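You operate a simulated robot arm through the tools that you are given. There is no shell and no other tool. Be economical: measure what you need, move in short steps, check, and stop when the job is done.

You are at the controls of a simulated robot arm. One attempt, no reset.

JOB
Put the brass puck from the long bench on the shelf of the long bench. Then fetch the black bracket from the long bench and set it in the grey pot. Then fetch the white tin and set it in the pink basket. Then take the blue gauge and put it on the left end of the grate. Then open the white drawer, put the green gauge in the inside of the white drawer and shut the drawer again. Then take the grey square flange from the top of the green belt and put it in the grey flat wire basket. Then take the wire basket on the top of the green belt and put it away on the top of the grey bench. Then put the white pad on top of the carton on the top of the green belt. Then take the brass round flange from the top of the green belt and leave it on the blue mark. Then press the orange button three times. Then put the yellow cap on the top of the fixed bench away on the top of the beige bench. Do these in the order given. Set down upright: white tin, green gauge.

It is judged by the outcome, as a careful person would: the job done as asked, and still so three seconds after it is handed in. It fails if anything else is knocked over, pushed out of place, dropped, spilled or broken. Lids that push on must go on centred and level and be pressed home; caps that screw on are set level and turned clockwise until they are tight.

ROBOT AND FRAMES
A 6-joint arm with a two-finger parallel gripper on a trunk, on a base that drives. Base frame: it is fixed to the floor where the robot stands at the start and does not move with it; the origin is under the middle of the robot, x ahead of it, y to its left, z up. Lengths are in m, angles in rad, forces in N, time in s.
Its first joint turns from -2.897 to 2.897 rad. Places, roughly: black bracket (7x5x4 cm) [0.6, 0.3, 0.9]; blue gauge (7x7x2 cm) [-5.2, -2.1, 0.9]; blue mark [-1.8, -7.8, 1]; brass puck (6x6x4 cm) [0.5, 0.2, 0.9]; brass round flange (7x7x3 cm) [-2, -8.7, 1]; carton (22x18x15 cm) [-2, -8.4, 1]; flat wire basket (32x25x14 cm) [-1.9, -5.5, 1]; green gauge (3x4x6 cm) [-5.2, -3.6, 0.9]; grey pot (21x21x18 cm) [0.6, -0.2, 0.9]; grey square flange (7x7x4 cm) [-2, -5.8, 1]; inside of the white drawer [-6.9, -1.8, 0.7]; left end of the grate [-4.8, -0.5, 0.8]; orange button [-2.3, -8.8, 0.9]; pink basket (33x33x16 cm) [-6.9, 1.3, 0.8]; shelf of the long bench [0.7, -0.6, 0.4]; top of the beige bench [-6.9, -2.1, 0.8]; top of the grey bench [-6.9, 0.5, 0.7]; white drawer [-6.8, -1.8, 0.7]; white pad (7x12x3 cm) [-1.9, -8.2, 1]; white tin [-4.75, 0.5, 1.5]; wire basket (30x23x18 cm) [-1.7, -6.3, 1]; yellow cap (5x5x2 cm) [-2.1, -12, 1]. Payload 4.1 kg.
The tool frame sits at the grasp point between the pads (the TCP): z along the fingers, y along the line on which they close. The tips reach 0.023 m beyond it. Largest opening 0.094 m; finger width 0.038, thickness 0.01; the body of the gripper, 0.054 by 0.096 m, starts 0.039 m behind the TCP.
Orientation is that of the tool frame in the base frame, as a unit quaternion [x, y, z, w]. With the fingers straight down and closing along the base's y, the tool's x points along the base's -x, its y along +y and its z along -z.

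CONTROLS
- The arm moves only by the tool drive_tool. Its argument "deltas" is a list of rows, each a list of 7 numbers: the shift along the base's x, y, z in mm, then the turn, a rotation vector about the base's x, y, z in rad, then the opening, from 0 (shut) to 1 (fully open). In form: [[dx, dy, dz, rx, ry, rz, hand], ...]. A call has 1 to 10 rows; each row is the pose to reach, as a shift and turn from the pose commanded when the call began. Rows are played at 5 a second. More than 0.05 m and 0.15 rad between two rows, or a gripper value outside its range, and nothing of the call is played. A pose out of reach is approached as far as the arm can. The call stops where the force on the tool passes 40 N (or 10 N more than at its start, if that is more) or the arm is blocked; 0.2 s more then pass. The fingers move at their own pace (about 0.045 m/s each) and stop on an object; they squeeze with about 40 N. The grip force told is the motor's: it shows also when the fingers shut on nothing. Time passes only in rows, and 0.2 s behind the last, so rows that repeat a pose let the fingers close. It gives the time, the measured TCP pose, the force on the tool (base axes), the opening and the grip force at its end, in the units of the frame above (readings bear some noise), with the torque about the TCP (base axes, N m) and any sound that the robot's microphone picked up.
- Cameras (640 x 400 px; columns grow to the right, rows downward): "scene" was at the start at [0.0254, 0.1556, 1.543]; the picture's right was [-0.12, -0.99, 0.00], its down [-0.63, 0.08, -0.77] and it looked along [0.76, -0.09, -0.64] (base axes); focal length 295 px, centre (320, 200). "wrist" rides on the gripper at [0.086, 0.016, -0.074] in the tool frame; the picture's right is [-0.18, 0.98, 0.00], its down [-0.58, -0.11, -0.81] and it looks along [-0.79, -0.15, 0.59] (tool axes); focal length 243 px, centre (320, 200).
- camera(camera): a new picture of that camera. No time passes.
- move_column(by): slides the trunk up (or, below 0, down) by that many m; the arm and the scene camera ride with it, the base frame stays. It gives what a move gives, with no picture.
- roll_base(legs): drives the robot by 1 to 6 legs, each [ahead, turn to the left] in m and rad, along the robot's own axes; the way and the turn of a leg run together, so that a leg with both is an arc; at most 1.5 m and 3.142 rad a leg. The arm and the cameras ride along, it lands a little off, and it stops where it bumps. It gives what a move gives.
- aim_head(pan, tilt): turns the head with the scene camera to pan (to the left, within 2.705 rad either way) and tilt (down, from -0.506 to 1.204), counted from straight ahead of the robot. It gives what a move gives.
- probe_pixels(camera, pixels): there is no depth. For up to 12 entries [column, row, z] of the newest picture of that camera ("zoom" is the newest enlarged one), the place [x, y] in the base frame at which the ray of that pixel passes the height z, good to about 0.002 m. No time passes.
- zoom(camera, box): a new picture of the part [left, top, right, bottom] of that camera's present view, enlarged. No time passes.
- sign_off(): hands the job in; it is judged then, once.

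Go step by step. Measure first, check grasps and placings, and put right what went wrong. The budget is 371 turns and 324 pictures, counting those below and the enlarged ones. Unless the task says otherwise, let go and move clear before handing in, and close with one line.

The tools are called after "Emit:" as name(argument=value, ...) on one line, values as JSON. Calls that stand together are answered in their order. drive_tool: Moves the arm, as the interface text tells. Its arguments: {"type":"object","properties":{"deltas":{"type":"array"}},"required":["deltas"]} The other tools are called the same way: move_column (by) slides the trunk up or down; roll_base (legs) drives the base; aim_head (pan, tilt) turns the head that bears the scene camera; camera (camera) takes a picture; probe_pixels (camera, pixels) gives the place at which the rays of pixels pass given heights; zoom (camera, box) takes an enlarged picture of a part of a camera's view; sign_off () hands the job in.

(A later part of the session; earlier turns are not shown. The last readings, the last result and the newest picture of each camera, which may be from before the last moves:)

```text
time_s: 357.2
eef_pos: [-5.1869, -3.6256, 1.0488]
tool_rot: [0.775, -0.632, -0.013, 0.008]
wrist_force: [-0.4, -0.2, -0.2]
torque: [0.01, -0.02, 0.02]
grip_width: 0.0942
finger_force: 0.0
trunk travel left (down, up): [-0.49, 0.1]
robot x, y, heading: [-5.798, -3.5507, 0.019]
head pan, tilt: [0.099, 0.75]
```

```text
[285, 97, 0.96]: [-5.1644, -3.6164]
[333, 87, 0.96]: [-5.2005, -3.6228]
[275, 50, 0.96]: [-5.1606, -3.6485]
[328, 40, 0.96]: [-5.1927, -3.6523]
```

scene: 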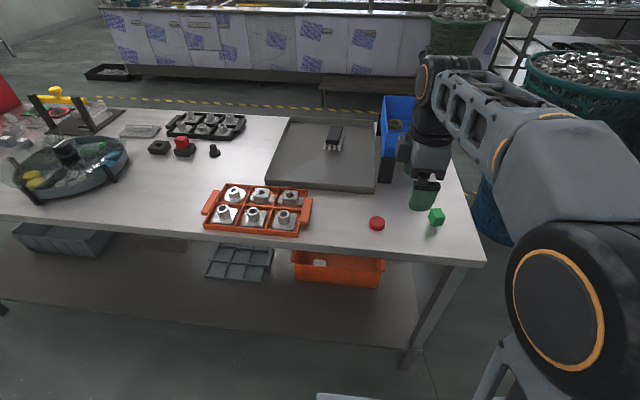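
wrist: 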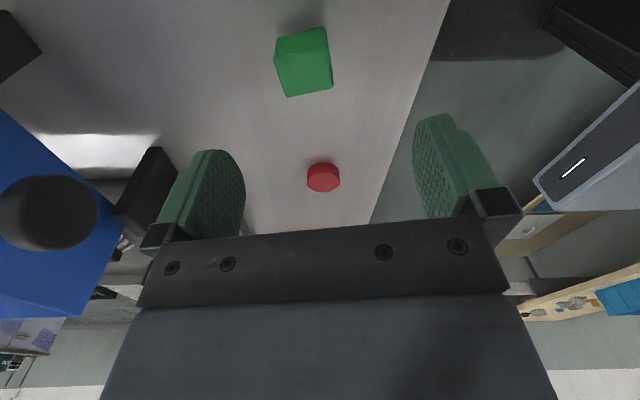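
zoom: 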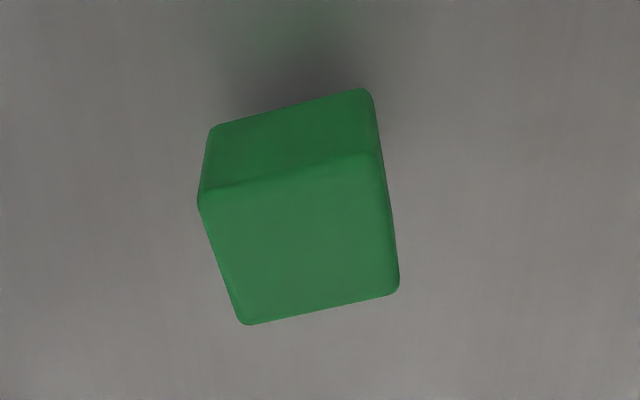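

The centre is (−5.185,−3.628). I'll descend to z≈0.948 and grip.

Emit:
drive_tool(deltas=[[2, -2, -40, 0, 0, 0, 1], [2, -2, -75, 0, 0, 0, 1], [2, -2, -99, 0, 0, 0, 1]])

Emit:
camera(camera="wrist")

Emit:
zoom(camera="scene", box=[370, 170, 490, 245])

```text
time_s: 358.0
eef_pos: [-5.1851, -3.6272, 0.9507]
tool_rot: [0.775, -0.632, -0.014, 0.007]
wrist_force: [-0.5, 0.3, -1.1]
torque: [0.02, 0.0, 0.0]
grip_width: 0.0944
finger_force: 0.1
trunk travel left (down, up): [-0.49, 0.1]
robot x, y, heading: [-5.8022, -3.5478, 0.014]
head pan, tilt: [0.099, 0.75]
```

```text
203 pictures are left
```

wrist: 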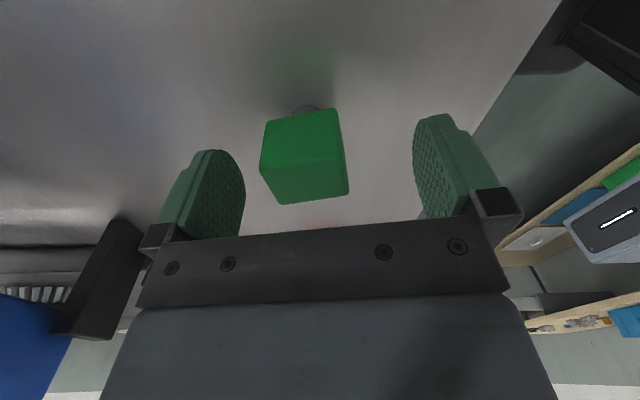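

```text
5.33 times, centred on (430, 208) of scene
```

zoom: 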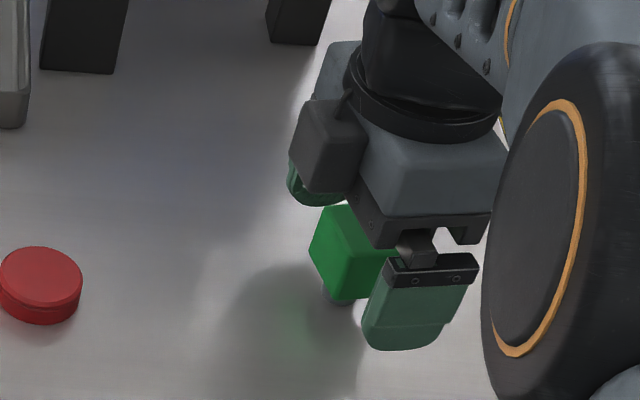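

The block is a little closer to the left finger. I'll shift +6 mm in x, then close and lift.

Emit:
drive_tool(deltas=[[6, 1, 0, 0, 0, 0, 1], [6, 1, 0, 0, 0, 0, 0.7], [6, 1, 0, 0, 0, 0, 0.45], [6, 1, 0, 0, 0, 0, 0.2], [6, 1, 0, 0, 0, 0, 0], [6, 1, 0, 0, 0, 0, 0]])

Emit:
camera(camera="wrist")

```text
time_s: 359.4
eef_pos: [-5.1795, -3.6262, 0.9507]
tool_rot: [0.775, -0.632, -0.014, 0.007]
wrist_force: [0.0, 0.5, 0.6]
torque: [0.04, -0.01, -0.01]
grip_width: 0.0373
finger_force: 39.9
trunk travel left (down, up): [-0.49, 0.1]
robot x, y, heading: [-5.7991, -3.5502, 0.021]
head pan, tilt: [0.099, 0.75]
```

```text
201 pictures are left
```

wrist: 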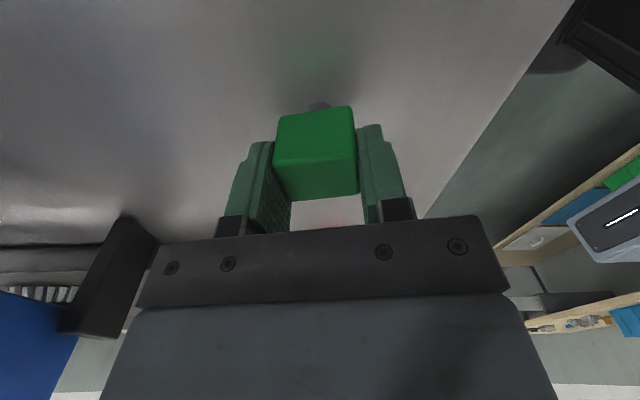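

Gripped squarely at 0.037. I'll lift, pull in, and drive back to the drawer.

Emit:
drive_tool(deltas=[[0, 0, 40, 0, 0, 0, 0], [0, 0, 85, 0, 0, 0, 0], [-30, 15, 120, 0, 0, 0, 0], [-65, 35, 150, 0, 0, 0, 0], [-100, 55, 180, 0, 0, 0, 0], [-135, 75, 210, 0, 0, 0, 0], [-165, 90, 235, 0, 0, 0, 0]])

Emit:
roll_base(legs=[[0, 1.55], [0.95, 0], [0.9, 0], [0, 1.57]])

Emit:
aim_head(pan=0, tilt=0.8)

Emit:
camera(camera="scene")

```text
refused: row 4 steps farther than a row can; nothing moved
```

```text
time_s: 376.3
eef_pos: [-6.4036, -1.5956, 0.9511]
tool_rot: [0.642, 0.766, 0.008, 0.015]
wrist_force: [-0.2, -0.8, 0.0]
torque: [-0.03, 0.01, 0.03]
grip_width: 0.0376
finger_force: 40.7
trunk travel left (down, up): [-0.49, 0.1]
robot x, y, heading: [-5.785, -1.6867, 3.132]
head pan, tilt: [0.099, 0.75]
```

```text
time_s: 377.0
eef_pos: [-6.4042, -1.5963, 0.9505]
tool_rot: [0.642, 0.767, 0.007, 0.014]
wrist_force: [-0.2, 0.2, 1.0]
torque: [-0.02, 0.03, 0.0]
grip_width: 0.037
finger_force: 39.9
trunk travel left (down, up): [-0.49, 0.1]
robot x, y, heading: [-5.7864, -1.6895, 3.131]
head pan, tilt: [0.0, 0.799]
```

```text
200 pictures are left
```

scene: 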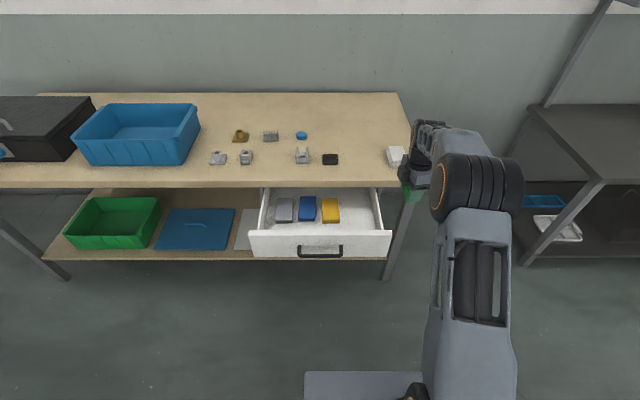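

My lift was refused for a too-long step, so the robot carried the gauge away at low height and may have brushed the red cap on the table. I'll check the gauge's grip now and inspect the table afterwards.

Emit:
camera(camera="wrist")

Emit:
aim_head(pan=2.5, tilt=0.45)

Emit:
camera(camera="scene")

```text
199 pictures are left
```

wrist: 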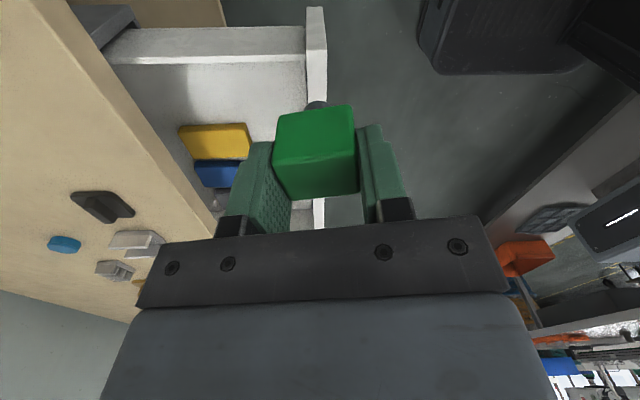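

```text
time_s: 379.3
eef_pos: [-6.4032, -1.5951, 0.9505]
tool_rot: [0.642, 0.767, 0.007, 0.013]
wrist_force: [0.9, 0.2, 0.6]
torque: [-0.02, -0.01, 0.0]
grip_width: 0.0373
finger_force: 40.2
trunk travel left (down, up): [-0.49, 0.1]
robot x, y, heading: [-5.7847, -1.6868, 3.13]
head pan, tilt: [2.499, 0.45]
```

```text
198 pictures are left
```

scene: 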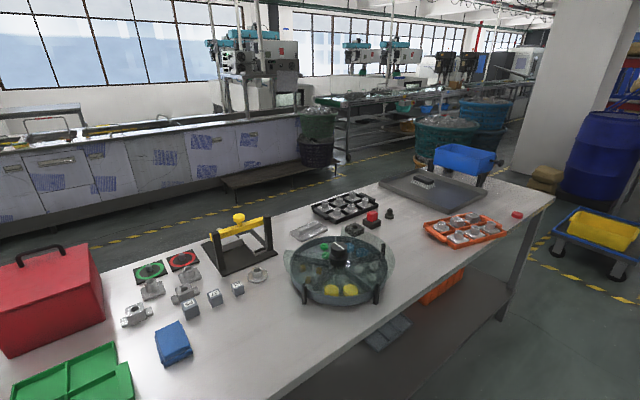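

The gauge is still gripped squarely, and the red cap is still on the table at (517,215). I'll measure where it is now (before: (−5.1935,−3.4667)).

Emit:
zoom(camera="scene", box=[400, 180, 560, 280])

Emit:
probe_pixels(camera="scene", pixels=[[517, 214, 0.92], [517, 214, 0.9], [424, 228, 0.92], [508, 236, 0.92], [555, 197, 0.9]])

```text
4.00 times, centred on (480, 230) of scene
```

zoom: 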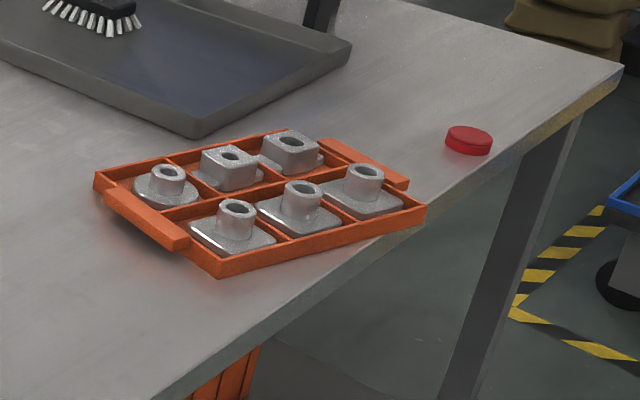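

```text
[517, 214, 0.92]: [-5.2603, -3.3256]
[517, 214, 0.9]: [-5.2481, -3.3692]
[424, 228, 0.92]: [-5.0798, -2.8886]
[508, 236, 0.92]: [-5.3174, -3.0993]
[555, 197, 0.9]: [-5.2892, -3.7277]
```

I'll settle that later from the original viewpoint. First, the drawer: I'll look and measure its inside.

Emit:
aim_head(pan=0, tilt=0.8)

Emit:
zoom(camera="scene", box=[230, 150, 430, 275])

Emit:
probe_pixels(camera="zoom", pixels=[[65, 258, 0.74], [518, 258, 0.74], [90, 122, 0.74], [480, 122, 0.74], [400, 215, 0.66], [480, 225, 0.66], [322, 200, 0.68], [322, 165, 0.68], [290, 335, 0.7], [200, 115, 0.78]])

```text
time_s: 381.5
eef_pos: [-6.403, -1.5953, 0.9505]
tool_rot: [0.642, 0.767, 0.007, 0.014]
wrist_force: [0.2, 0.1, 0.0]
torque: [0.01, 0.05, 0.0]
grip_width: 0.0373
finger_force: 39.9
trunk travel left (down, up): [-0.49, 0.1]
robot x, y, heading: [-5.7835, -1.6918, 3.135]
head pan, tilt: [0.0, 0.799]
```

```text
3.20 times, centred on (330, 212) of scene
```

zoom: 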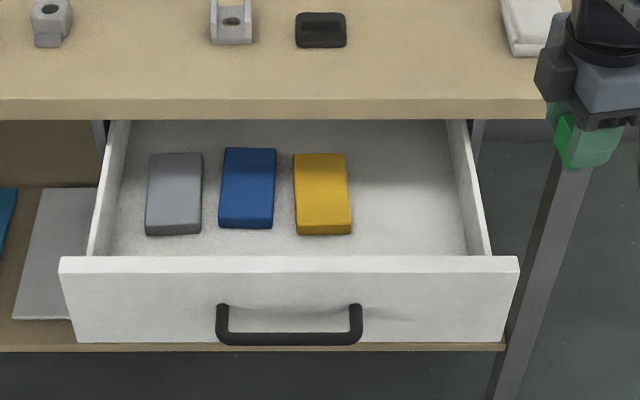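

```text
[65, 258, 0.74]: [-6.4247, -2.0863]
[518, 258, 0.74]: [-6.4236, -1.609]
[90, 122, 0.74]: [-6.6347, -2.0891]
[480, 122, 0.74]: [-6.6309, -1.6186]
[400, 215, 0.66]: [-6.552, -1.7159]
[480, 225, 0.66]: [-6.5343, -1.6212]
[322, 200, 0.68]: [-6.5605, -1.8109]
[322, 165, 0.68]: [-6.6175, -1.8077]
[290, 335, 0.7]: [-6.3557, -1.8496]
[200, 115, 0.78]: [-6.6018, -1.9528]
```

The target inside the drawer is (−6.485,−1.705), right of the yellow block, with the floor near z 0.66. I'll move over it and lower.

Emit:
drive_tool(deltas=[[-27, -36, 0, 0, 0, 0, 0], [-55, -73, 0, 0, 0, 0, 0], [-82, -110, 0, 0, 0, 0, 0], [-82, -110, -45, 0, 0, 0, 0], [-82, -110, -90, 0, 0, 0, 0], [-82, -110, -130, 0, 0, 0, 0], [-82, -110, -170, 0, 0, 0, 0]])

Emit:
zoom(camera="scene", box=[230, 150, 430, 275])

Emit:
camera(camera="wrist")

```text
time_s: 383.1
eef_pos: [-6.4857, -1.7047, 0.7808]
tool_rot: [0.642, 0.767, 0.007, 0.014]
wrist_force: [-0.1, 0.3, -0.2]
torque: [-0.01, 0.0, 0.01]
grip_width: 0.0373
finger_force: 40.1
trunk travel left (down, up): [-0.49, 0.1]
robot x, y, heading: [-5.7879, -1.6909, 3.136]
head pan, tilt: [0.0, 0.799]
```

```text
3.20 times, centred on (330, 212) of scene
```

zoom: 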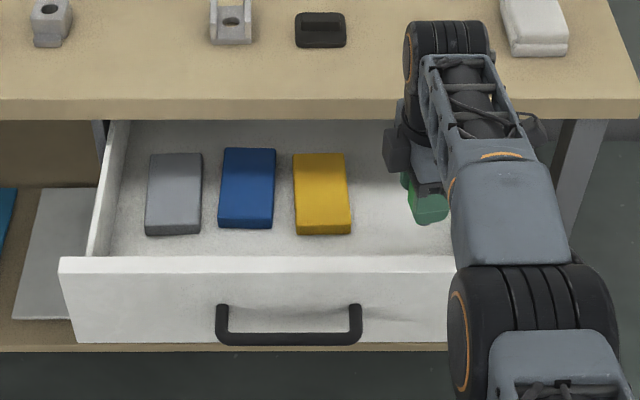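

```text
194 pictures are left
```

wrist: 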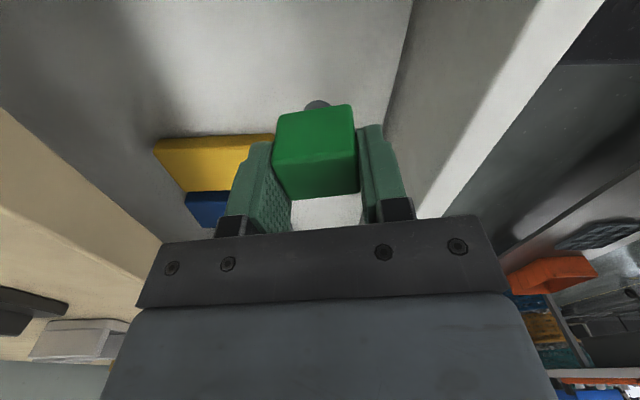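

Clear so far. I'll lower slowly to contact.

Emit:
drive_tool(deltas=[[0, 0, -15, 0, 0, 0, 0], [0, 0, -30, 0, 0, 0, 0], [0, 0, -42, 0, 0, 0, 0], [0, 0, -52, 0, 0, 0, 0]])

Emit:
drive_tool(deltas=[[0, 0, -3, 0, 0, 0, 0], [0, 0, -6, 0, 0, 0, 0]])

Emit:
camera(camera="wrist")

```text
time_s: 384.1
eef_pos: [-6.4745, -1.7056, 0.7312]
tool_rot: [0.642, 0.767, 0.006, 0.013]
wrist_force: [0.8, 0.9, -0.4]
torque: [-0.01, 0.01, 0.01]
grip_width: 0.0375
finger_force: 39.9
out of reach, approached as far as the arm can: row 1, 2, 3, 4
trunk travel left (down, up): [-0.49, 0.1]
robot x, y, heading: [-5.7887, -1.6914, 3.131]
head pan, tilt: [0.0, 0.799]
```

```text
time_s: 384.7
eef_pos: [-6.4727, -1.7056, 0.7252]
tool_rot: [0.642, 0.766, 0.007, 0.014]
wrist_force: [-0.6, 0.8, 0.2]
torque: [-0.01, -0.01, 0.01]
grip_width: 0.0372
finger_force: 39.8
trunk travel left (down, up): [-0.49, 0.1]
robot x, y, heading: [-5.783, -1.69, 3.135]
head pan, tilt: [0.0, 0.799]
```

```text
193 pictures are left
```

wrist: 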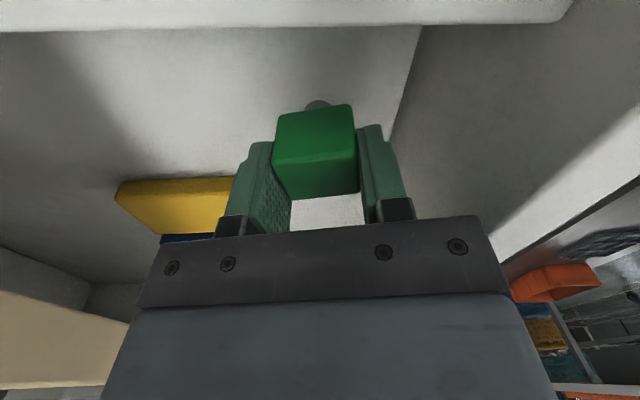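

I'm near the reach limit, so I'll use the trunk for the last few millimetres.

Emit:
move_column(by=-0.008)

Emit:
move_column(by=-0.005)

```text
time_s: 385.3
eef_pos: [-6.474, -1.7047, 0.7175]
tool_rot: [0.642, 0.767, 0.007, 0.014]
wrist_force: [0.5, -0.3, 0.1]
torque: [0.03, 0.01, -0.01]
grip_width: 0.0372
finger_force: 39.7
trunk travel left (down, up): [-0.482, 0.108]
robot x, y, heading: [-5.7837, -1.6909, 3.134]
head pan, tilt: [0.0, 0.799]
```

```text
time_s: 385.9
eef_pos: [-6.4733, -1.7042, 0.7122]
tool_rot: [0.642, 0.767, 0.007, 0.014]
wrist_force: [-0.2, 0.1, -1.1]
torque: [0.03, 0.01, -0.02]
grip_width: 0.0376
finger_force: 39.7
trunk travel left (down, up): [-0.477, 0.113]
robot x, y, heading: [-5.7858, -1.6912, 3.136]
head pan, tilt: [0.0, 0.799]
```

Emit:
move_column(by=-0.004)

Emit:
move_column(by=-0.003)

Emit:
camera(camera="wrist")

```text
time_s: 386.4
eef_pos: [-6.4738, -1.7057, 0.7078]
tool_rot: [0.642, 0.766, 0.006, 0.013]
wrist_force: [-0.2, 1.1, 0.7]
torque: [0.02, 0.01, -0.04]
grip_width: 0.0372
finger_force: 39.9
trunk travel left (down, up): [-0.473, 0.117]
robot x, y, heading: [-5.7863, -1.6914, 3.132]
head pan, tilt: [0.0, 0.799]
```

```text
time_s: 386.9
eef_pos: [-6.4742, -1.7064, 0.7062]
tool_rot: [0.642, 0.766, 0.007, 0.013]
wrist_force: [-0.1, 0.0, 0.1]
torque: [0.02, -0.02, 0.0]
grip_width: 0.0373
finger_force: 40.1
trunk travel left (down, up): [-0.47, 0.12]
robot x, y, heading: [-5.7862, -1.6875, 3.133]
head pan, tilt: [0.0, 0.799]
```

```text
192 pictures are left
```

wrist: 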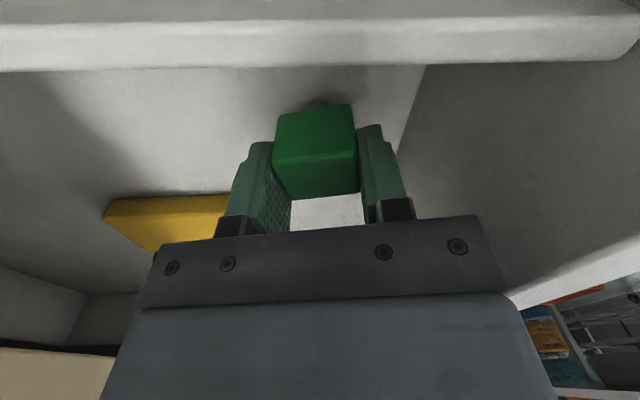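

Emit:
move_column(by=-0.004)

Emit:
move_column(by=-0.004)

Emit:
zoom(camera="wrist", box=[240, 60, 400, 160])

```text
time_s: 387.4
eef_pos: [-6.4738, -1.7053, 0.7044]
tool_rot: [0.642, 0.766, 0.006, 0.012]
wrist_force: [-1.0, 1.3, 9.7]
torque: [0.02, 0.15, -0.02]
grip_width: 0.0371
finger_force: 39.7
trunk travel left (down, up): [-0.466, 0.124]
robot x, y, heading: [-5.7839, -1.6895, 3.134]
head pan, tilt: [0.0, 0.799]
```

```text
time_s: 388.0
eef_pos: [-6.4742, -1.7049, 0.7014]
tool_rot: [0.642, 0.767, 0.005, 0.011]
wrist_force: [-0.4, -0.1, 30.0]
torque: [0.04, 0.15, 0.0]
grip_width: 0.038
finger_force: 40.2
trunk travel left (down, up): [-0.462, 0.128]
robot x, y, heading: [-5.7838, -1.6891, 3.137]
head pan, tilt: [0.0, 0.799]
```

```text
4.00 times, centred on (320, 110) of wrist
```

zoom: 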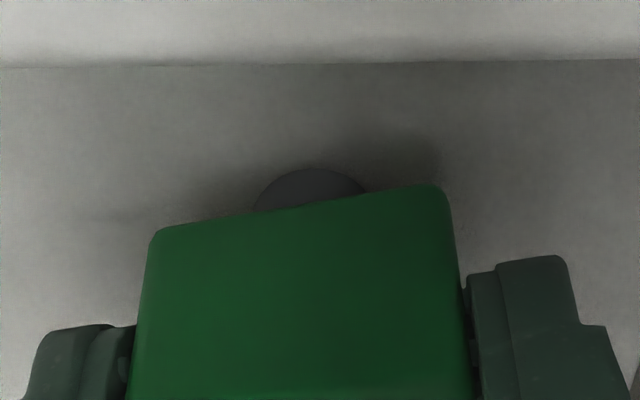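

Contact directly beneath, at z≈0.704. I'll ease up 5 mm to neutral, then open.

Emit:
move_column(by=0.005)

Emit:
drive_tool(deltas=[[0, 0, 0, 0, 0, 0, 0.45], [0, 0, 0, 0, 0, 0, 0.55], [0, 0, 0, 0, 0, 0, 0.6], [0, 0, 0, 0, 0, 0, 0.6]])

Emit:
camera(camera="wrist")

```text
time_s: 388.5
eef_pos: [-6.4727, -1.7053, 0.7008]
tool_rot: [0.642, 0.767, 0.008, 0.014]
wrist_force: [1.0, 0.0, 12.7]
torque: [0.06, 0.02, -0.02]
grip_width: 0.0371
finger_force: 40.0
trunk travel left (down, up): [-0.467, 0.123]
robot x, y, heading: [-5.7871, -1.6895, 3.138]
head pan, tilt: [0.0, 0.799]
```

```text
time_s: 389.5
eef_pos: [-6.473, -1.7054, 0.7025]
tool_rot: [0.642, 0.766, 0.007, 0.013]
wrist_force: [-0.7, -0.4, -0.3]
torque: [-0.04, -0.01, -0.02]
grip_width: 0.0564
finger_force: 0.0
trunk travel left (down, up): [-0.467, 0.123]
robot x, y, heading: [-5.7851, -1.6893, 3.129]
head pan, tilt: [0.0, 0.799]
```

```text
190 pictures are left
```

wrist: 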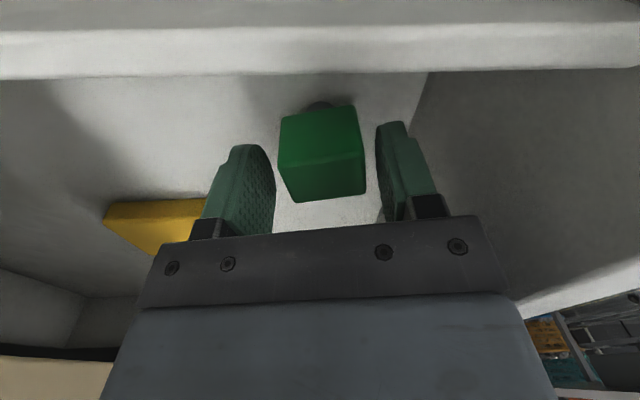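

It stands. I'll raise straight up with the trunk, then check.

Emit:
move_column(by=0.12)

Emit:
drive_tool(deltas=[[0, 0, 40, 0, 0, 0, 0.6], [20, 0, 80, 0, 0, 0, 0.6], [50, 10, 115, 0, 0, 0, 0.6], [90, 20, 140, 0, 0, 0, 0.6], [130, 30, 160, 0, 0, 0, 0.6]])

Emit:
zoom(camera="scene", box=[230, 150, 430, 275])

```text
time_s: 391.0
eef_pos: [-6.474, -1.7041, 0.8218]
tool_rot: [0.641, 0.767, 0.007, 0.013]
wrist_force: [-0.3, 0.1, -0.4]
torque: [0.02, 0.01, -0.02]
grip_width: 0.0566
finger_force: 0.1
trunk travel left (down, up): [-0.587, 0.003]
robot x, y, heading: [-5.7856, -1.6879, 3.135]
head pan, tilt: [0.0, 0.799]
```

```text
time_s: 392.2
eef_pos: [-6.4891, -1.6958, 0.942]
tool_rot: [0.642, 0.767, 0.007, 0.014]
wrist_force: [0.1, 0.0, -0.5]
torque: [0.01, -0.01, 0.02]
grip_width: 0.0566
finger_force: 0.0
out of reach, approached as far as the arm can: row 1, 2, 3, 4, 5
trunk travel left (down, up): [-0.587, 0.003]
robot x, y, heading: [-5.7827, -1.6911, 3.137]
head pan, tilt: [0.0, 0.799]
```

```text
3.20 times, centred on (330, 212) of scene
```

zoom: 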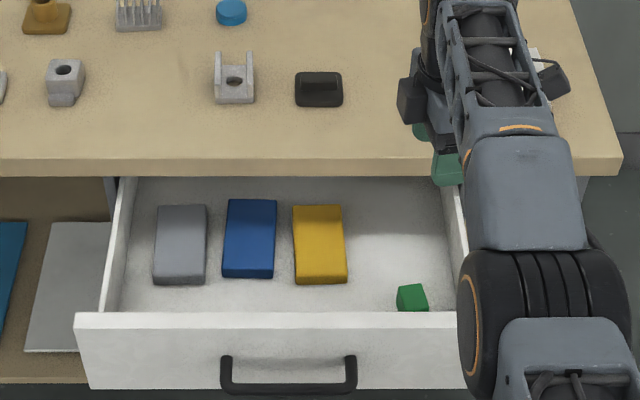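

The gauge stands upright in the drawer at (413,298). I'll back off, set the tool horizontal again and close the drawer gently by its handle.

Emit:
roll_base(legs=[[-0.1, 0]])

Emit:
drive_tool(deltas=[[40, 0, 0, 0, 0, 0, 0.6], [80, 0, 20, 0, 0, 0, 0.8], [120, 0, 40, 0, 0, 0, 1], [160, -10, 70, 0, 0, 0, 1], [160, -20, 100, 0, 0, 0, 1], [160, -30, 140, 0, 0, 0, 1]])

Emit:
camera(camera="scene")

```text
time_s: 393.4
eef_pos: [-6.3878, -1.6972, 0.9415]
tool_rot: [0.641, 0.767, 0.007, 0.015]
wrist_force: [-0.2, 0.6, 0.5]
torque: [0.0, -0.02, 0.03]
grip_width: 0.0566
finger_force: 0.1
trunk travel left (down, up): [-0.587, 0.003]
robot x, y, heading: [-5.6884, -1.6896, 3.132]
head pan, tilt: [0.0, 0.799]
```

```text
refused: row 4 steps farther than a row can; nothing moved
```

```text
188 pictures are left
```

scene: 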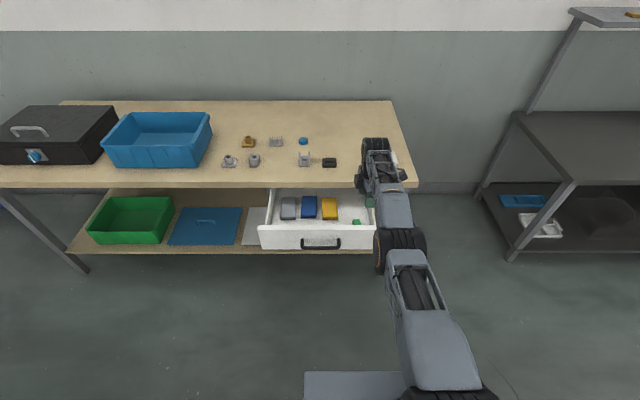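

Emit:
drive_tool(deltas=[[30, -5, 10, 0, 0, 0, 1], [60, -10, 30, 0, 0, 0, 1], [90, -20, 55, 0, 0, 0, 1], [115, -30, 85, 0, 0, 0, 1], [130, -45, 120, 0, 0, 0, 1], [140, -60, 155, 0, 0, 0, 1], [145, -75, 190, 0, 0, 0, 1]])

```text
time_s: 394.9
eef_pos: [-6.3849, -1.7321, 1.0341]
tool_rot: [0.642, 0.767, 0.008, 0.016]
wrist_force: [-0.9, 0.7, 0.0]
torque: [-0.01, -0.07, 0.02]
grip_width: 0.0939
finger_force: 0.0
out of reach, approached as far as the arm can: row 1, 2, 3, 4, 5, 6, 7
trunk travel left (down, up): [-0.587, 0.003]
robot x, y, heading: [-5.6864, -1.6895, 3.136]
head pan, tilt: [0.0, 0.799]
```

Emit:
drive_tool(deltas=[[40, 0, 0, 0, 0, 0, 1], [80, 0, 0, 0, 0, 0, 1], [120, 0, 0, 0, 0, 0, 1]])

Emit:
camera(camera="scene")

```text
time_s: 395.8
eef_pos: [-6.3852, -1.7343, 1.0352]
tool_rot: [0.641, 0.768, 0.007, 0.015]
wrist_force: [-0.3, -0.1, 0.1]
torque: [0.02, -0.02, -0.02]
grip_width: 0.0941
finger_force: 0.0
out of reach, approached as far as the arm can: row 1, 2, 3
trunk travel left (down, up): [-0.587, 0.003]
robot x, y, heading: [-5.6866, -1.688, 3.142]
head pan, tilt: [0.0, 0.799]
```

```text
187 pictures are left
```

scene: 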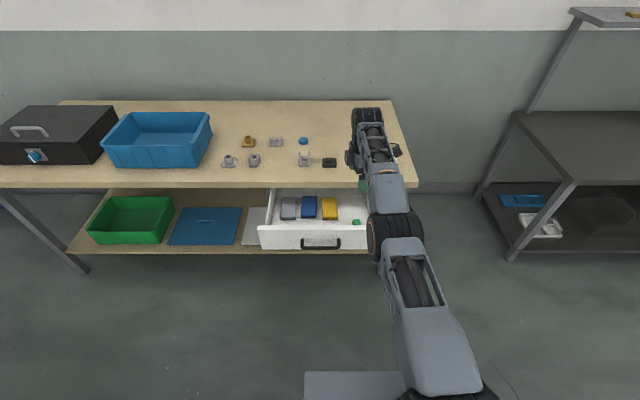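

The arm is stuck near straight. I'll try moving up and sideways to bend it.

Emit:
drive_tool(deltas=[[0, 0, 40, 0, 0, 0, 1], [0, 0, 80, 0, 0, 0, 1], [0, 0, 120, 0, 0, 0, 1], [0, 0, 160, 0, 0, 0, 1], [20, 30, 180, 0, 0, 0, 1], [40, 60, 200, 0, 0, 0, 1]])

```text
time_s: 397.1
eef_pos: [-6.346, -1.6901, 1.22]
tool_rot: [0.641, 0.767, 0.009, 0.015]
wrist_force: [-0.8, -0.4, 0.4]
torque: [0.01, -0.03, 0.01]
grip_width: 0.0941
finger_force: 0.0
out of reach, approached as far as the arm can: row 1, 2, 3, 4, 5, 6
trunk travel left (down, up): [-0.587, 0.003]
robot x, y, heading: [-5.6837, -1.6901, 3.143]
head pan, tilt: [0.0, 0.799]
```

Emit:
drive_tool(deltas=[[0, 0, -40, 0, 0, 0, 1], [0, 0, -80, 0, 0, 0, 1], [0, 0, -120, 0, 0, 0, 1], [20, 0, -120, 0, 0, 0, 1]])

Emit:
camera(camera="wrist")

```text
time_s: 398.1
eef_pos: [-6.3232, -1.6892, 1.1009]
tool_rot: [0.641, 0.767, 0.007, 0.013]
wrist_force: [0.4, -0.3, -0.5]
torque: [0.0, 0.03, 0.02]
grip_width: 0.0941
finger_force: 0.0
trunk travel left (down, up): [-0.587, 0.003]
robot x, y, heading: [-5.6843, -1.6899, 3.14]
head pan, tilt: [0.0, 0.799]
```

```text
186 pictures are left
```

wrist: 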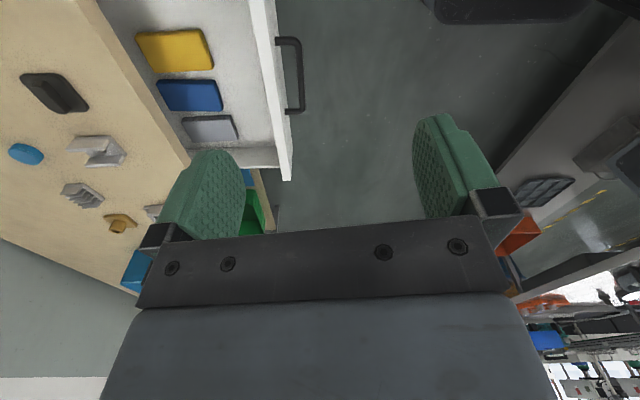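

Free again. Now I'll bring the tool in.

Emit:
drive_tool(deltas=[[38, -20, 5, 0, 0, 0, 1], [76, -40, 10, 0, 0, 0, 1], [114, -60, 15, 0, 0, 0, 1], [152, -80, 20, 0, 0, 0, 1], [190, -105, 25, 0, 0, 0, 1]])

```text
time_s: 399.4
eef_pos: [-6.132, -1.7937, 1.1269]
tool_rot: [0.642, 0.767, 0.007, 0.013]
wrist_force: [-0.4, 0.7, -0.3]
torque: [0.02, 0.02, 0.01]
grip_width: 0.0938
finger_force: 0.1
trunk travel left (down, up): [-0.587, 0.003]
robot x, y, heading: [-5.685, -1.6906, 3.136]
head pan, tilt: [0.0, 0.799]
```

Emit:
drive_tool(deltas=[[0, -20, 0, 0, 0, -0.09, 1], [0, -40, 0, 0, 0, -0.177, 1]])

Emit:
drive_tool(deltas=[[0, 0, 0, 0, 0.145, 0, 1], [0, 0, 0, 0, 0.29, 0, 1], [0, 0, 0, 0, 0.435, 0, 1], [0, 0, 0, 0, 0.58, 0, 1], [0, 0, 0, 0, 0.725, 0, 1], [0, 0, 0, 0, 0.87, 0, 1], [0, 0, 0, 0, 1.015, 0, 1], [0, 0, 0, 0, 1.16, 0, 1], [0, 0, 0, 0, 1.305, 0, 1], [0, 0, 0, 0, 1.45, 0, 1]])

Emit:
drive_tool(deltas=[[0, 0, 0, 0, 0.12, 0, 1], [0, 0, 0, 0, 0.12, 0, 1]])

```text
time_s: 399.9
eef_pos: [-6.1319, -1.8335, 1.126]
tool_rot: [0.707, 0.707, 0.006, 0.015]
wrist_force: [-0.9, 0.4, 0.5]
torque: [0.0, 0.03, 0.0]
grip_width: 0.094
finger_force: 0.1
trunk travel left (down, up): [-0.587, 0.003]
robot x, y, heading: [-5.6869, -1.6924, 3.138]
head pan, tilt: [0.0, 0.799]
```

```text
time_s: 402.1
eef_pos: [-6.1338, -1.8344, 1.1261]
tool_rot: [0.533, 0.539, -0.465, -0.457]
wrist_force: [0.3, 0.0, 0.2]
torque: [0.03, 0.0, -0.03]
grip_width: 0.0937
finger_force: 0.1
trunk travel left (down, up): [-0.587, 0.003]
robot x, y, heading: [-5.6847, -1.6929, 3.137]
head pan, tilt: [0.0, 0.799]
```

```text
time_s: 402.8
eef_pos: [-6.1344, -1.8343, 1.1257]
tool_rot: [0.504, 0.51, -0.496, -0.49]
wrist_force: [0.0, 0.1, 0.5]
torque: [-0.01, 0.02, 0.0]
grip_width: 0.0941
finger_force: 0.1
trunk travel left (down, up): [-0.587, 0.003]
robot x, y, heading: [-5.6834, -1.6904, 3.129]
head pan, tilt: [0.0, 0.799]
```

Emit:
move_column(by=-0.4)

Emit:
drive_tool(deltas=[[0, -8, -12, 0, 0, 0, 1], [0, -15, -25, 0, 0, 0, 1]])

Emit:
camera(camera="wrist")

Emit:
camera(camera="scene")

```text
time_s: 406.6
eef_pos: [-6.1342, -1.834, 0.7265]
tool_rot: [0.504, 0.51, -0.496, -0.49]
wrist_force: [0.1, 0.1, 0.1]
torque: [0.02, -0.02, 0.01]
grip_width: 0.094
finger_force: 0.1
trunk travel left (down, up): [-0.187, 0.403]
robot x, y, heading: [-5.685, -1.6925, 3.138]
head pan, tilt: [0.0, 0.799]
```

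```text
time_s: 407.2
eef_pos: [-6.1335, -1.8493, 0.7013]
tool_rot: [0.505, 0.51, -0.496, -0.489]
wrist_force: [0.6, 0.3, 0.1]
torque: [0.05, -0.01, 0.0]
grip_width: 0.094
finger_force: 0.0
trunk travel left (down, up): [-0.187, 0.403]
robot x, y, heading: [-5.6838, -1.6917, 3.141]
head pan, tilt: [0.0, 0.799]
```

```text
185 pictures are left
```

wrist: 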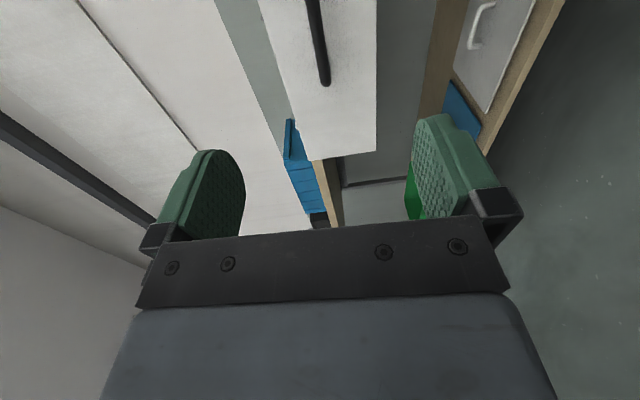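

```text
184 pictures are left
```

scene: 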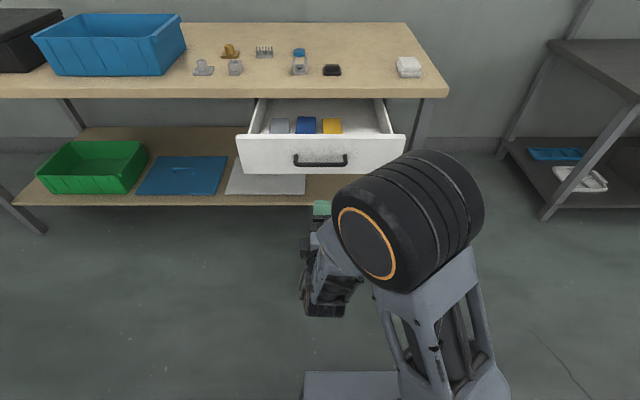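

Aligned with the handle. I'll roll 0.2 m forward.

Emit:
roll_base(legs=[[0.2, 0]])

Emit:
camera(camera="wrist")

```text
time_s: 408.8
eef_pos: [-6.3352, -1.8481, 0.702]
tool_rot: [0.505, 0.511, -0.495, -0.489]
wrist_force: [-0.2, -0.6, 0.1]
torque: [0.02, 0.0, -0.01]
grip_width: 0.0939
finger_force: 0.1
trunk travel left (down, up): [-0.187, 0.403]
robot x, y, heading: [-5.884, -1.6907, 3.139]
head pan, tilt: [0.0, 0.799]
```

```text
183 pictures are left
```

wrist: 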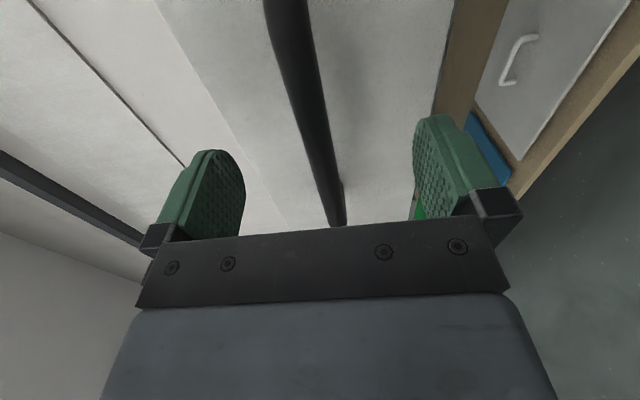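

Emit:
drive_tool(deltas=[[-10, 0, 0, 0, 0, 0, 1], [-16, 0, 0, 0, 0, 0, 0.7], [-16, 0, 0, 0, 0, 0, 0.4], [-16, 0, 0, 0, 0, 0, 0.1], [-16, 0, 0, 0, 0, 0, 0], [-16, 0, 0, 0, 0, 0, 0]])

```text
time_s: 410.2
eef_pos: [-6.3503, -1.8473, 0.6998]
tool_rot: [0.505, 0.512, -0.494, -0.489]
wrist_force: [0.9, 0.4, -8.3]
torque: [-0.29, -0.02, 0.07]
grip_width: 0.0139
finger_force: 27.7
trunk travel left (down, up): [-0.187, 0.403]
robot x, y, heading: [-5.885, -1.6871, 3.138]
head pan, tilt: [0.0, 0.799]
```

Gripped. I'll push the drawer in gently with the base, then finish slowly with the arm.

Emit:
roll_base(legs=[[0.06, 0], [0.06, 0], [0.06, 0]])

Emit:
camera(camera="scene")

```text
time_s: 412.3
eef_pos: [-6.5314, -1.8467, 0.6996]
tool_rot: [0.505, 0.512, -0.494, -0.489]
wrist_force: [0.7, -3.3, -23.7]
torque: [-0.35, 0.0, 0.41]
grip_width: 0.0138
finger_force: 44.6
trunk travel left (down, up): [-0.187, 0.403]
robot x, y, heading: [-6.0664, -1.689, 3.142]
head pan, tilt: [0.0, 0.799]
```

```text
182 pictures are left
```

scene: 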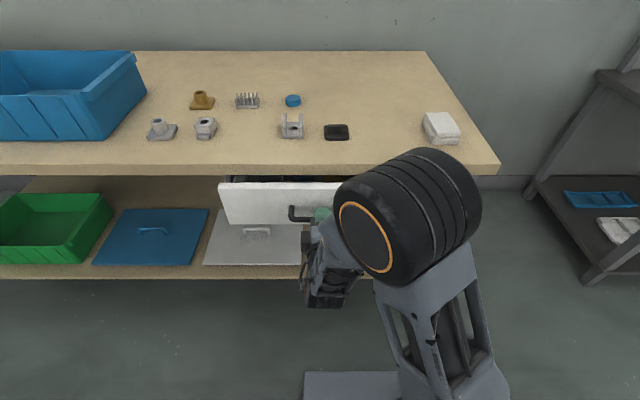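

About 4 cm are left. I'll push slowly with the arm.

Emit:
drive_tool(deltas=[[-5, 0, 0, 0, 0, 0, 0], [-10, 0, 0, 0, 0, 0, 0], [-15, 0, 0, 0, 0, 0, 0], [-20, 0, 0, 0, 0, 0, 0], [-25, 0, 0, 0, 0, 0, 0], [-30, 0, 0, 0, 0, 0, 0], [-34, 0, 0, 0, 0, 0, 0], [-38, 0, 0, 0, 0, 0, 0], [-41, 0, 0, 0, 0, 0, 0], [-44, 0, 0, 0, 0, 0, 0]])

Emit:
camera(camera="scene")

```text
time_s: 414.5
eef_pos: [-6.574, -1.8472, 0.7002]
tool_rot: [0.506, 0.512, -0.493, -0.489]
wrist_force: [6.0, -1.4, -17.9]
torque: [-0.39, 0.02, 0.49]
grip_width: 0.0137
finger_force: 45.3
trunk travel left (down, up): [-0.187, 0.403]
robot x, y, heading: [-6.0636, -1.6907, 3.137]
head pan, tilt: [0.0, 0.799]
```

```text
181 pictures are left
```

scene: 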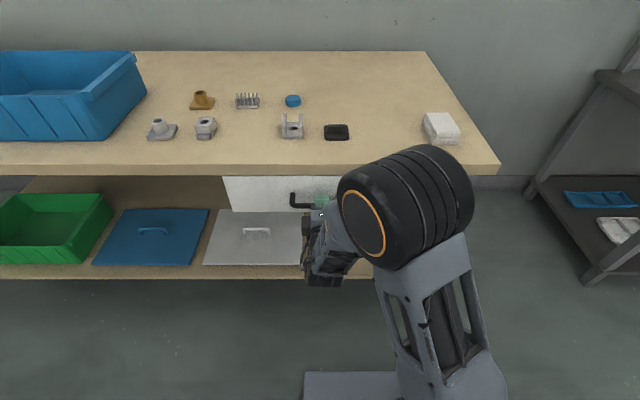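

The drawer is at its stop (6 N). I'll press 4 mm more to be sure, then release and back off.

Emit:
drive_tool(deltas=[[-2, 0, 0, 0, 0, 0, 0], [-4, 0, 0, 0, 0, 0, 0]])

Emit:
drive_tool(deltas=[[4, 0, 0, 0, 0, 0, 0], [4, 0, 0, 0, 0, 0, 0.4], [4, 0, 0, 0, 0, 0, 0.8], [4, 0, 0, 0, 0, 0, 1], [40, 0, 0, 0, 0, 0, 1], [80, 0, 0, 0, 0, 0, 1], [110, 0, 0, 0, 0, 0, 1]])

Emit:
camera(camera="scene")

```text
time_s: 415.1
eef_pos: [-6.5754, -1.8473, 0.6999]
tool_rot: [0.504, 0.513, -0.494, -0.488]
wrist_force: [34.5, 0.0, -14.8]
torque: [-0.85, -0.06, -0.06]
grip_width: 0.0139
finger_force: 44.5
trunk travel left (down, up): [-0.187, 0.403]
robot x, y, heading: [-6.0657, -1.6898, 3.132]
head pan, tilt: [0.0, 0.799]
```

```text
time_s: 416.7
eef_pos: [-6.4831, -1.8622, 0.6952]
tool_rot: [0.505, 0.509, -0.496, -0.49]
wrist_force: [0.2, 0.2, 0.2]
torque: [-0.05, -0.01, -0.02]
grip_width: 0.0938
finger_force: 0.0
out of reach, approached as far as the arm can: row 7
trunk travel left (down, up): [-0.187, 0.403]
robot x, y, heading: [-6.0652, -1.6861, 3.138]
head pan, tilt: [0.0, 0.799]
```

```text
180 pictures are left
```

scene: 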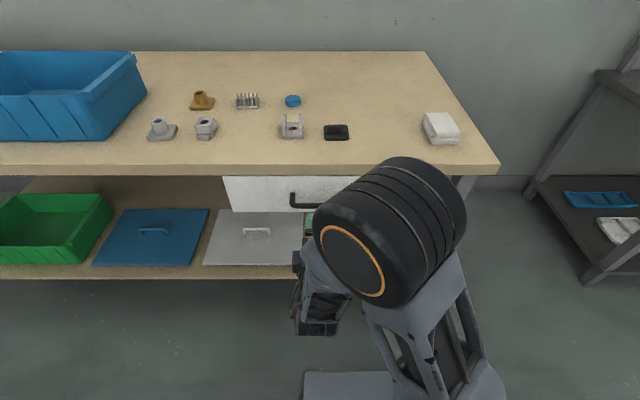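

The drawer is shut. I'll back off and raise, and restore the downward tool.

Emit:
roll_base(legs=[[-0.26, 0]])

Emit:
move_column(by=0.4)

Emit:
drive_tool(deltas=[[0, 0, 5, 0, -0.145, 0, 1], [0, 0, 10, 0, -0.29, 0, 1], [0, 0, 20, 0, -0.435, 0, 1], [0, 0, 30, 0, -0.58, 0, 1], [0, 0, 40, 0, -0.725, 0, 1], [0, 0, 50, 0, -0.87, 0, 1], [0, 0, 60, 0, -1.015, 0, 1], [0, 0, 70, 0, -1.16, 0, 1], [0, 0, 80, 0, -1.305, 0, 1], [0, 0, 90, 0, -1.45, 0, 1]])

Emit:
drive_tool(deltas=[[0, 20, 10, 0, -0.11, 0, 1], [0, 40, 20, 0, -0.12, 0, 1]])

```text
time_s: 418.5
eef_pos: [-6.226, -1.8638, 0.6954]
tool_rot: [0.504, 0.51, -0.495, -0.49]
wrist_force: [-0.3, 0.4, 0.4]
torque: [0.0, -0.01, 0.0]
grip_width: 0.0939
finger_force: 0.1
trunk travel left (down, up): [-0.187, 0.403]
robot x, y, heading: [-5.8046, -1.6923, 3.136]
head pan, tilt: [0.0, 0.799]
```

```text
time_s: 422.4
eef_pos: [-6.2245, -1.8635, 1.0949]
tool_rot: [0.505, 0.511, -0.494, -0.49]
wrist_force: [0.5, 0.1, -0.2]
torque: [0.0, 0.0, 0.0]
grip_width: 0.0938
finger_force: 0.0
trunk travel left (down, up): [-0.587, 0.003]
robot x, y, heading: [-5.8054, -1.6909, 3.137]
head pan, tilt: [0.0, 0.799]
```

```text
time_s: 424.6
eef_pos: [-6.2236, -1.8631, 1.1845]
tool_rot: [0.706, 0.707, -0.033, -0.027]
wrist_force: [-0.3, 0.2, -0.3]
torque: [-0.01, -0.01, 0.04]
grip_width: 0.0939
finger_force: 0.2
trunk travel left (down, up): [-0.587, 0.003]
robot x, y, heading: [-5.8085, -1.6896, 3.135]
head pan, tilt: [0.0, 0.799]
```

```text
time_s: 425.2
eef_pos: [-6.223, -1.8222, 1.2055]
tool_rot: [0.707, 0.707, 0.008, 0.015]
wrist_force: [0.8, 0.0, -0.5]
torque: [-0.03, -0.03, 0.01]
grip_width: 0.0941
finger_force: 0.0
trunk travel left (down, up): [-0.587, 0.003]
robot x, y, heading: [-5.8058, -1.6876, 3.136]
head pan, tilt: [0.0, 0.799]
```

Tool up at z 1.2. I'll drive to the red cap's spot to inspect it.

Emit:
roll_base(legs=[[0, 1.575], [0.93, 0], [0.93, 0], [0, 1.57]])

Emit:
aim_head(pan=0.1, tilt=0.75)

Emit:
camera(camera="scene")

```text
time_s: 442.2
eef_pos: [-5.3793, -3.4035, 1.2059]
tool_rot: [0.715, -0.699, -0.014, 0.008]
wrist_force: [0.1, -0.9, 0.7]
torque: [0.02, 0.0, -0.03]
grip_width: 0.094
finger_force: 0.1
trunk travel left (down, up): [-0.587, 0.003]
robot x, y, heading: [-5.8001, -3.5438, 0.008]
head pan, tilt: [0.0, 0.799]
```

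```text
time_s: 442.9
eef_pos: [-5.379, -3.404, 1.2048]
tool_rot: [0.715, -0.699, -0.015, 0.007]
wrist_force: [-0.4, -0.2, 0.4]
torque: [-0.01, 0.02, 0.01]
grip_width: 0.0939
finger_force: 0.0
trunk travel left (down, up): [-0.587, 0.003]
robot x, y, heading: [-5.7931, -3.5457, 0.011]
head pan, tilt: [0.099, 0.75]
```

```text
179 pictures are left
```

scene: 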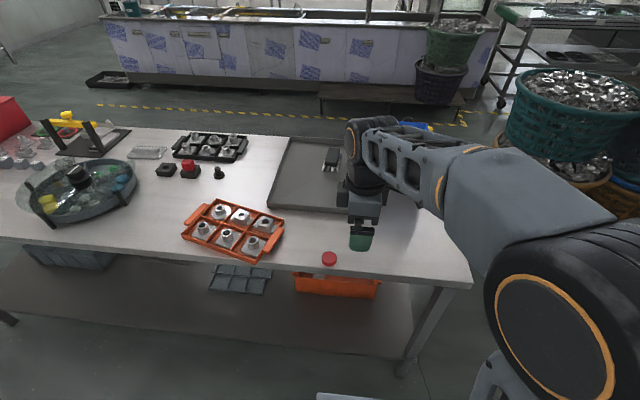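

The red cap has moved toward the edge, and the orange tray looks rotated too. I'll lower the trunk to recreate the earlier view and compare precisely.

Emit:
move_column(by=-0.097)

Emit:
camera(camera="scene")

```text
time_s: 444.2
eef_pos: [-5.3791, -3.4031, 1.1078]
tool_rot: [0.714, -0.7, -0.015, 0.007]
wrist_force: [0.4, 0.1, 0.0]
torque: [0.0, -0.01, 0.02]
grip_width: 0.0938
finger_force: 0.1
trunk travel left (down, up): [-0.49, 0.1]
robot x, y, heading: [-5.7942, -3.5447, 0.012]
head pan, tilt: [0.099, 0.75]
```

```text
178 pictures are left
```

scene: 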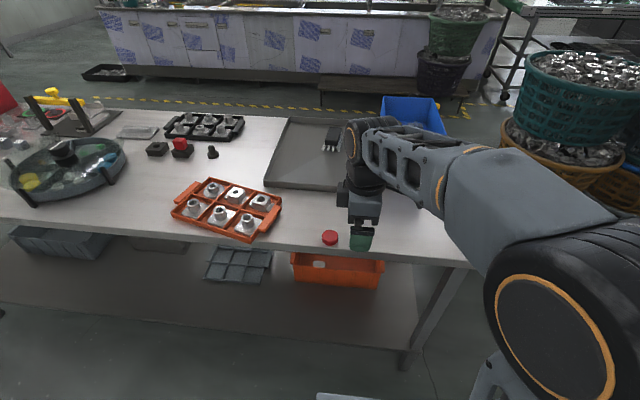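

The fixed things match the earlier view within 2–3 px, so the cap moved from about (377,223) to (330,237) and the tray was shifted and rotated. I have an earlier wrist picture that showed both, so I'll recreate that wrist pose to get their original places.

Emit:
drive_tool(deltas=[[8, -30, 25, 0, 0, -0.018, 1], [16, -60, 50, 0, 0, -0.018, 1], [32, -96, 80, 0, 0, -0.018, 1]])

Emit:
camera(camera="wrist")

```text
time_s: 445.0
eef_pos: [-5.3459, -3.4999, 1.1877]
tool_rot: [0.708, -0.706, -0.016, 0.008]
wrist_force: [0.3, 0.5, -0.9]
torque: [0.01, 0.0, -0.01]
grip_width: 0.094
finger_force: 0.0
trunk travel left (down, up): [-0.49, 0.1]
robot x, y, heading: [-5.793, -3.5456, 0.017]
head pan, tilt: [0.099, 0.75]
```

```text
177 pictures are left
```

wrist: 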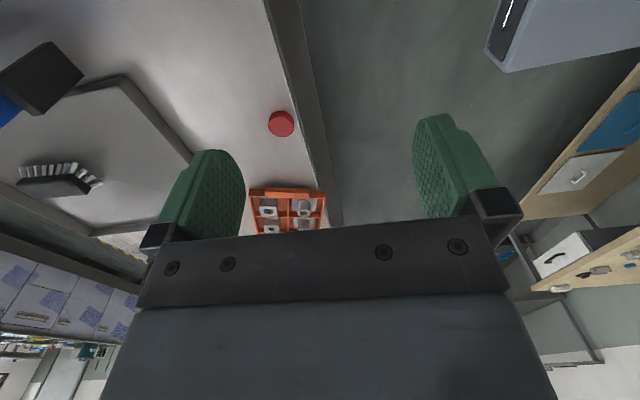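

This view matches the old one within a pixel (grey tray, brush, table edge). Originally the cap was at (208,50) and the orange tray's near corner at (303,155); now they're at (281,124) and (325,192). I'll measure these, and zoom on the drawer at right, which looks odd.

Emit:
probe_pixels(camera="wrist", pixels=[[208, 50, 0.918], [281, 124, 0.918], [303, 155, 0.93], [328, 228, 0.93], [237, 162, 0.93], [325, 192, 0.93], [250, 190, 0.93], [318, 230, 0.93], [265, 0, 0.9], [325, 220, 0.9]])

Emit:
zoom(camera="wrist", box=[500, 140, 640, 340])

Emit:
zoom(camera="wrist", box=[200, 90, 360, 240])

```text
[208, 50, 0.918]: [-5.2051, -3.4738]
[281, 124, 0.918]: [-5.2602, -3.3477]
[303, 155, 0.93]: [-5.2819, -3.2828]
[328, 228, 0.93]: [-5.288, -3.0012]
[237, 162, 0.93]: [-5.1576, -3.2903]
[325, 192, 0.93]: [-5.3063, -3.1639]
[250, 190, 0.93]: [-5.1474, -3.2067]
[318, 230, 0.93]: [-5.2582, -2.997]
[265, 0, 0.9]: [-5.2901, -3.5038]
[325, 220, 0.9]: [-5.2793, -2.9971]
```

```text
2.00 times, centred on (570, 240) of wrist
```

zoom: 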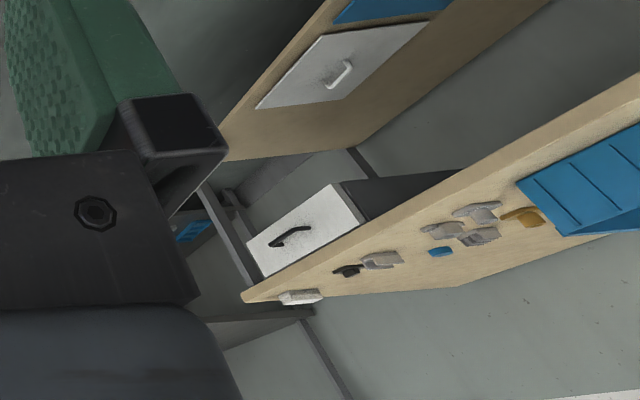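

```text
2.67 times, centred on (280, 165) of wrist
```

zoom: 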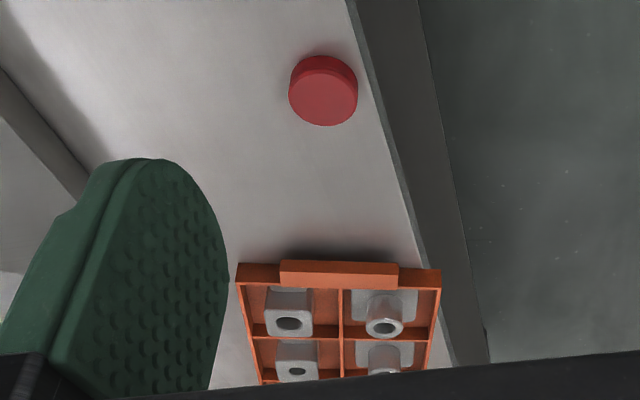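

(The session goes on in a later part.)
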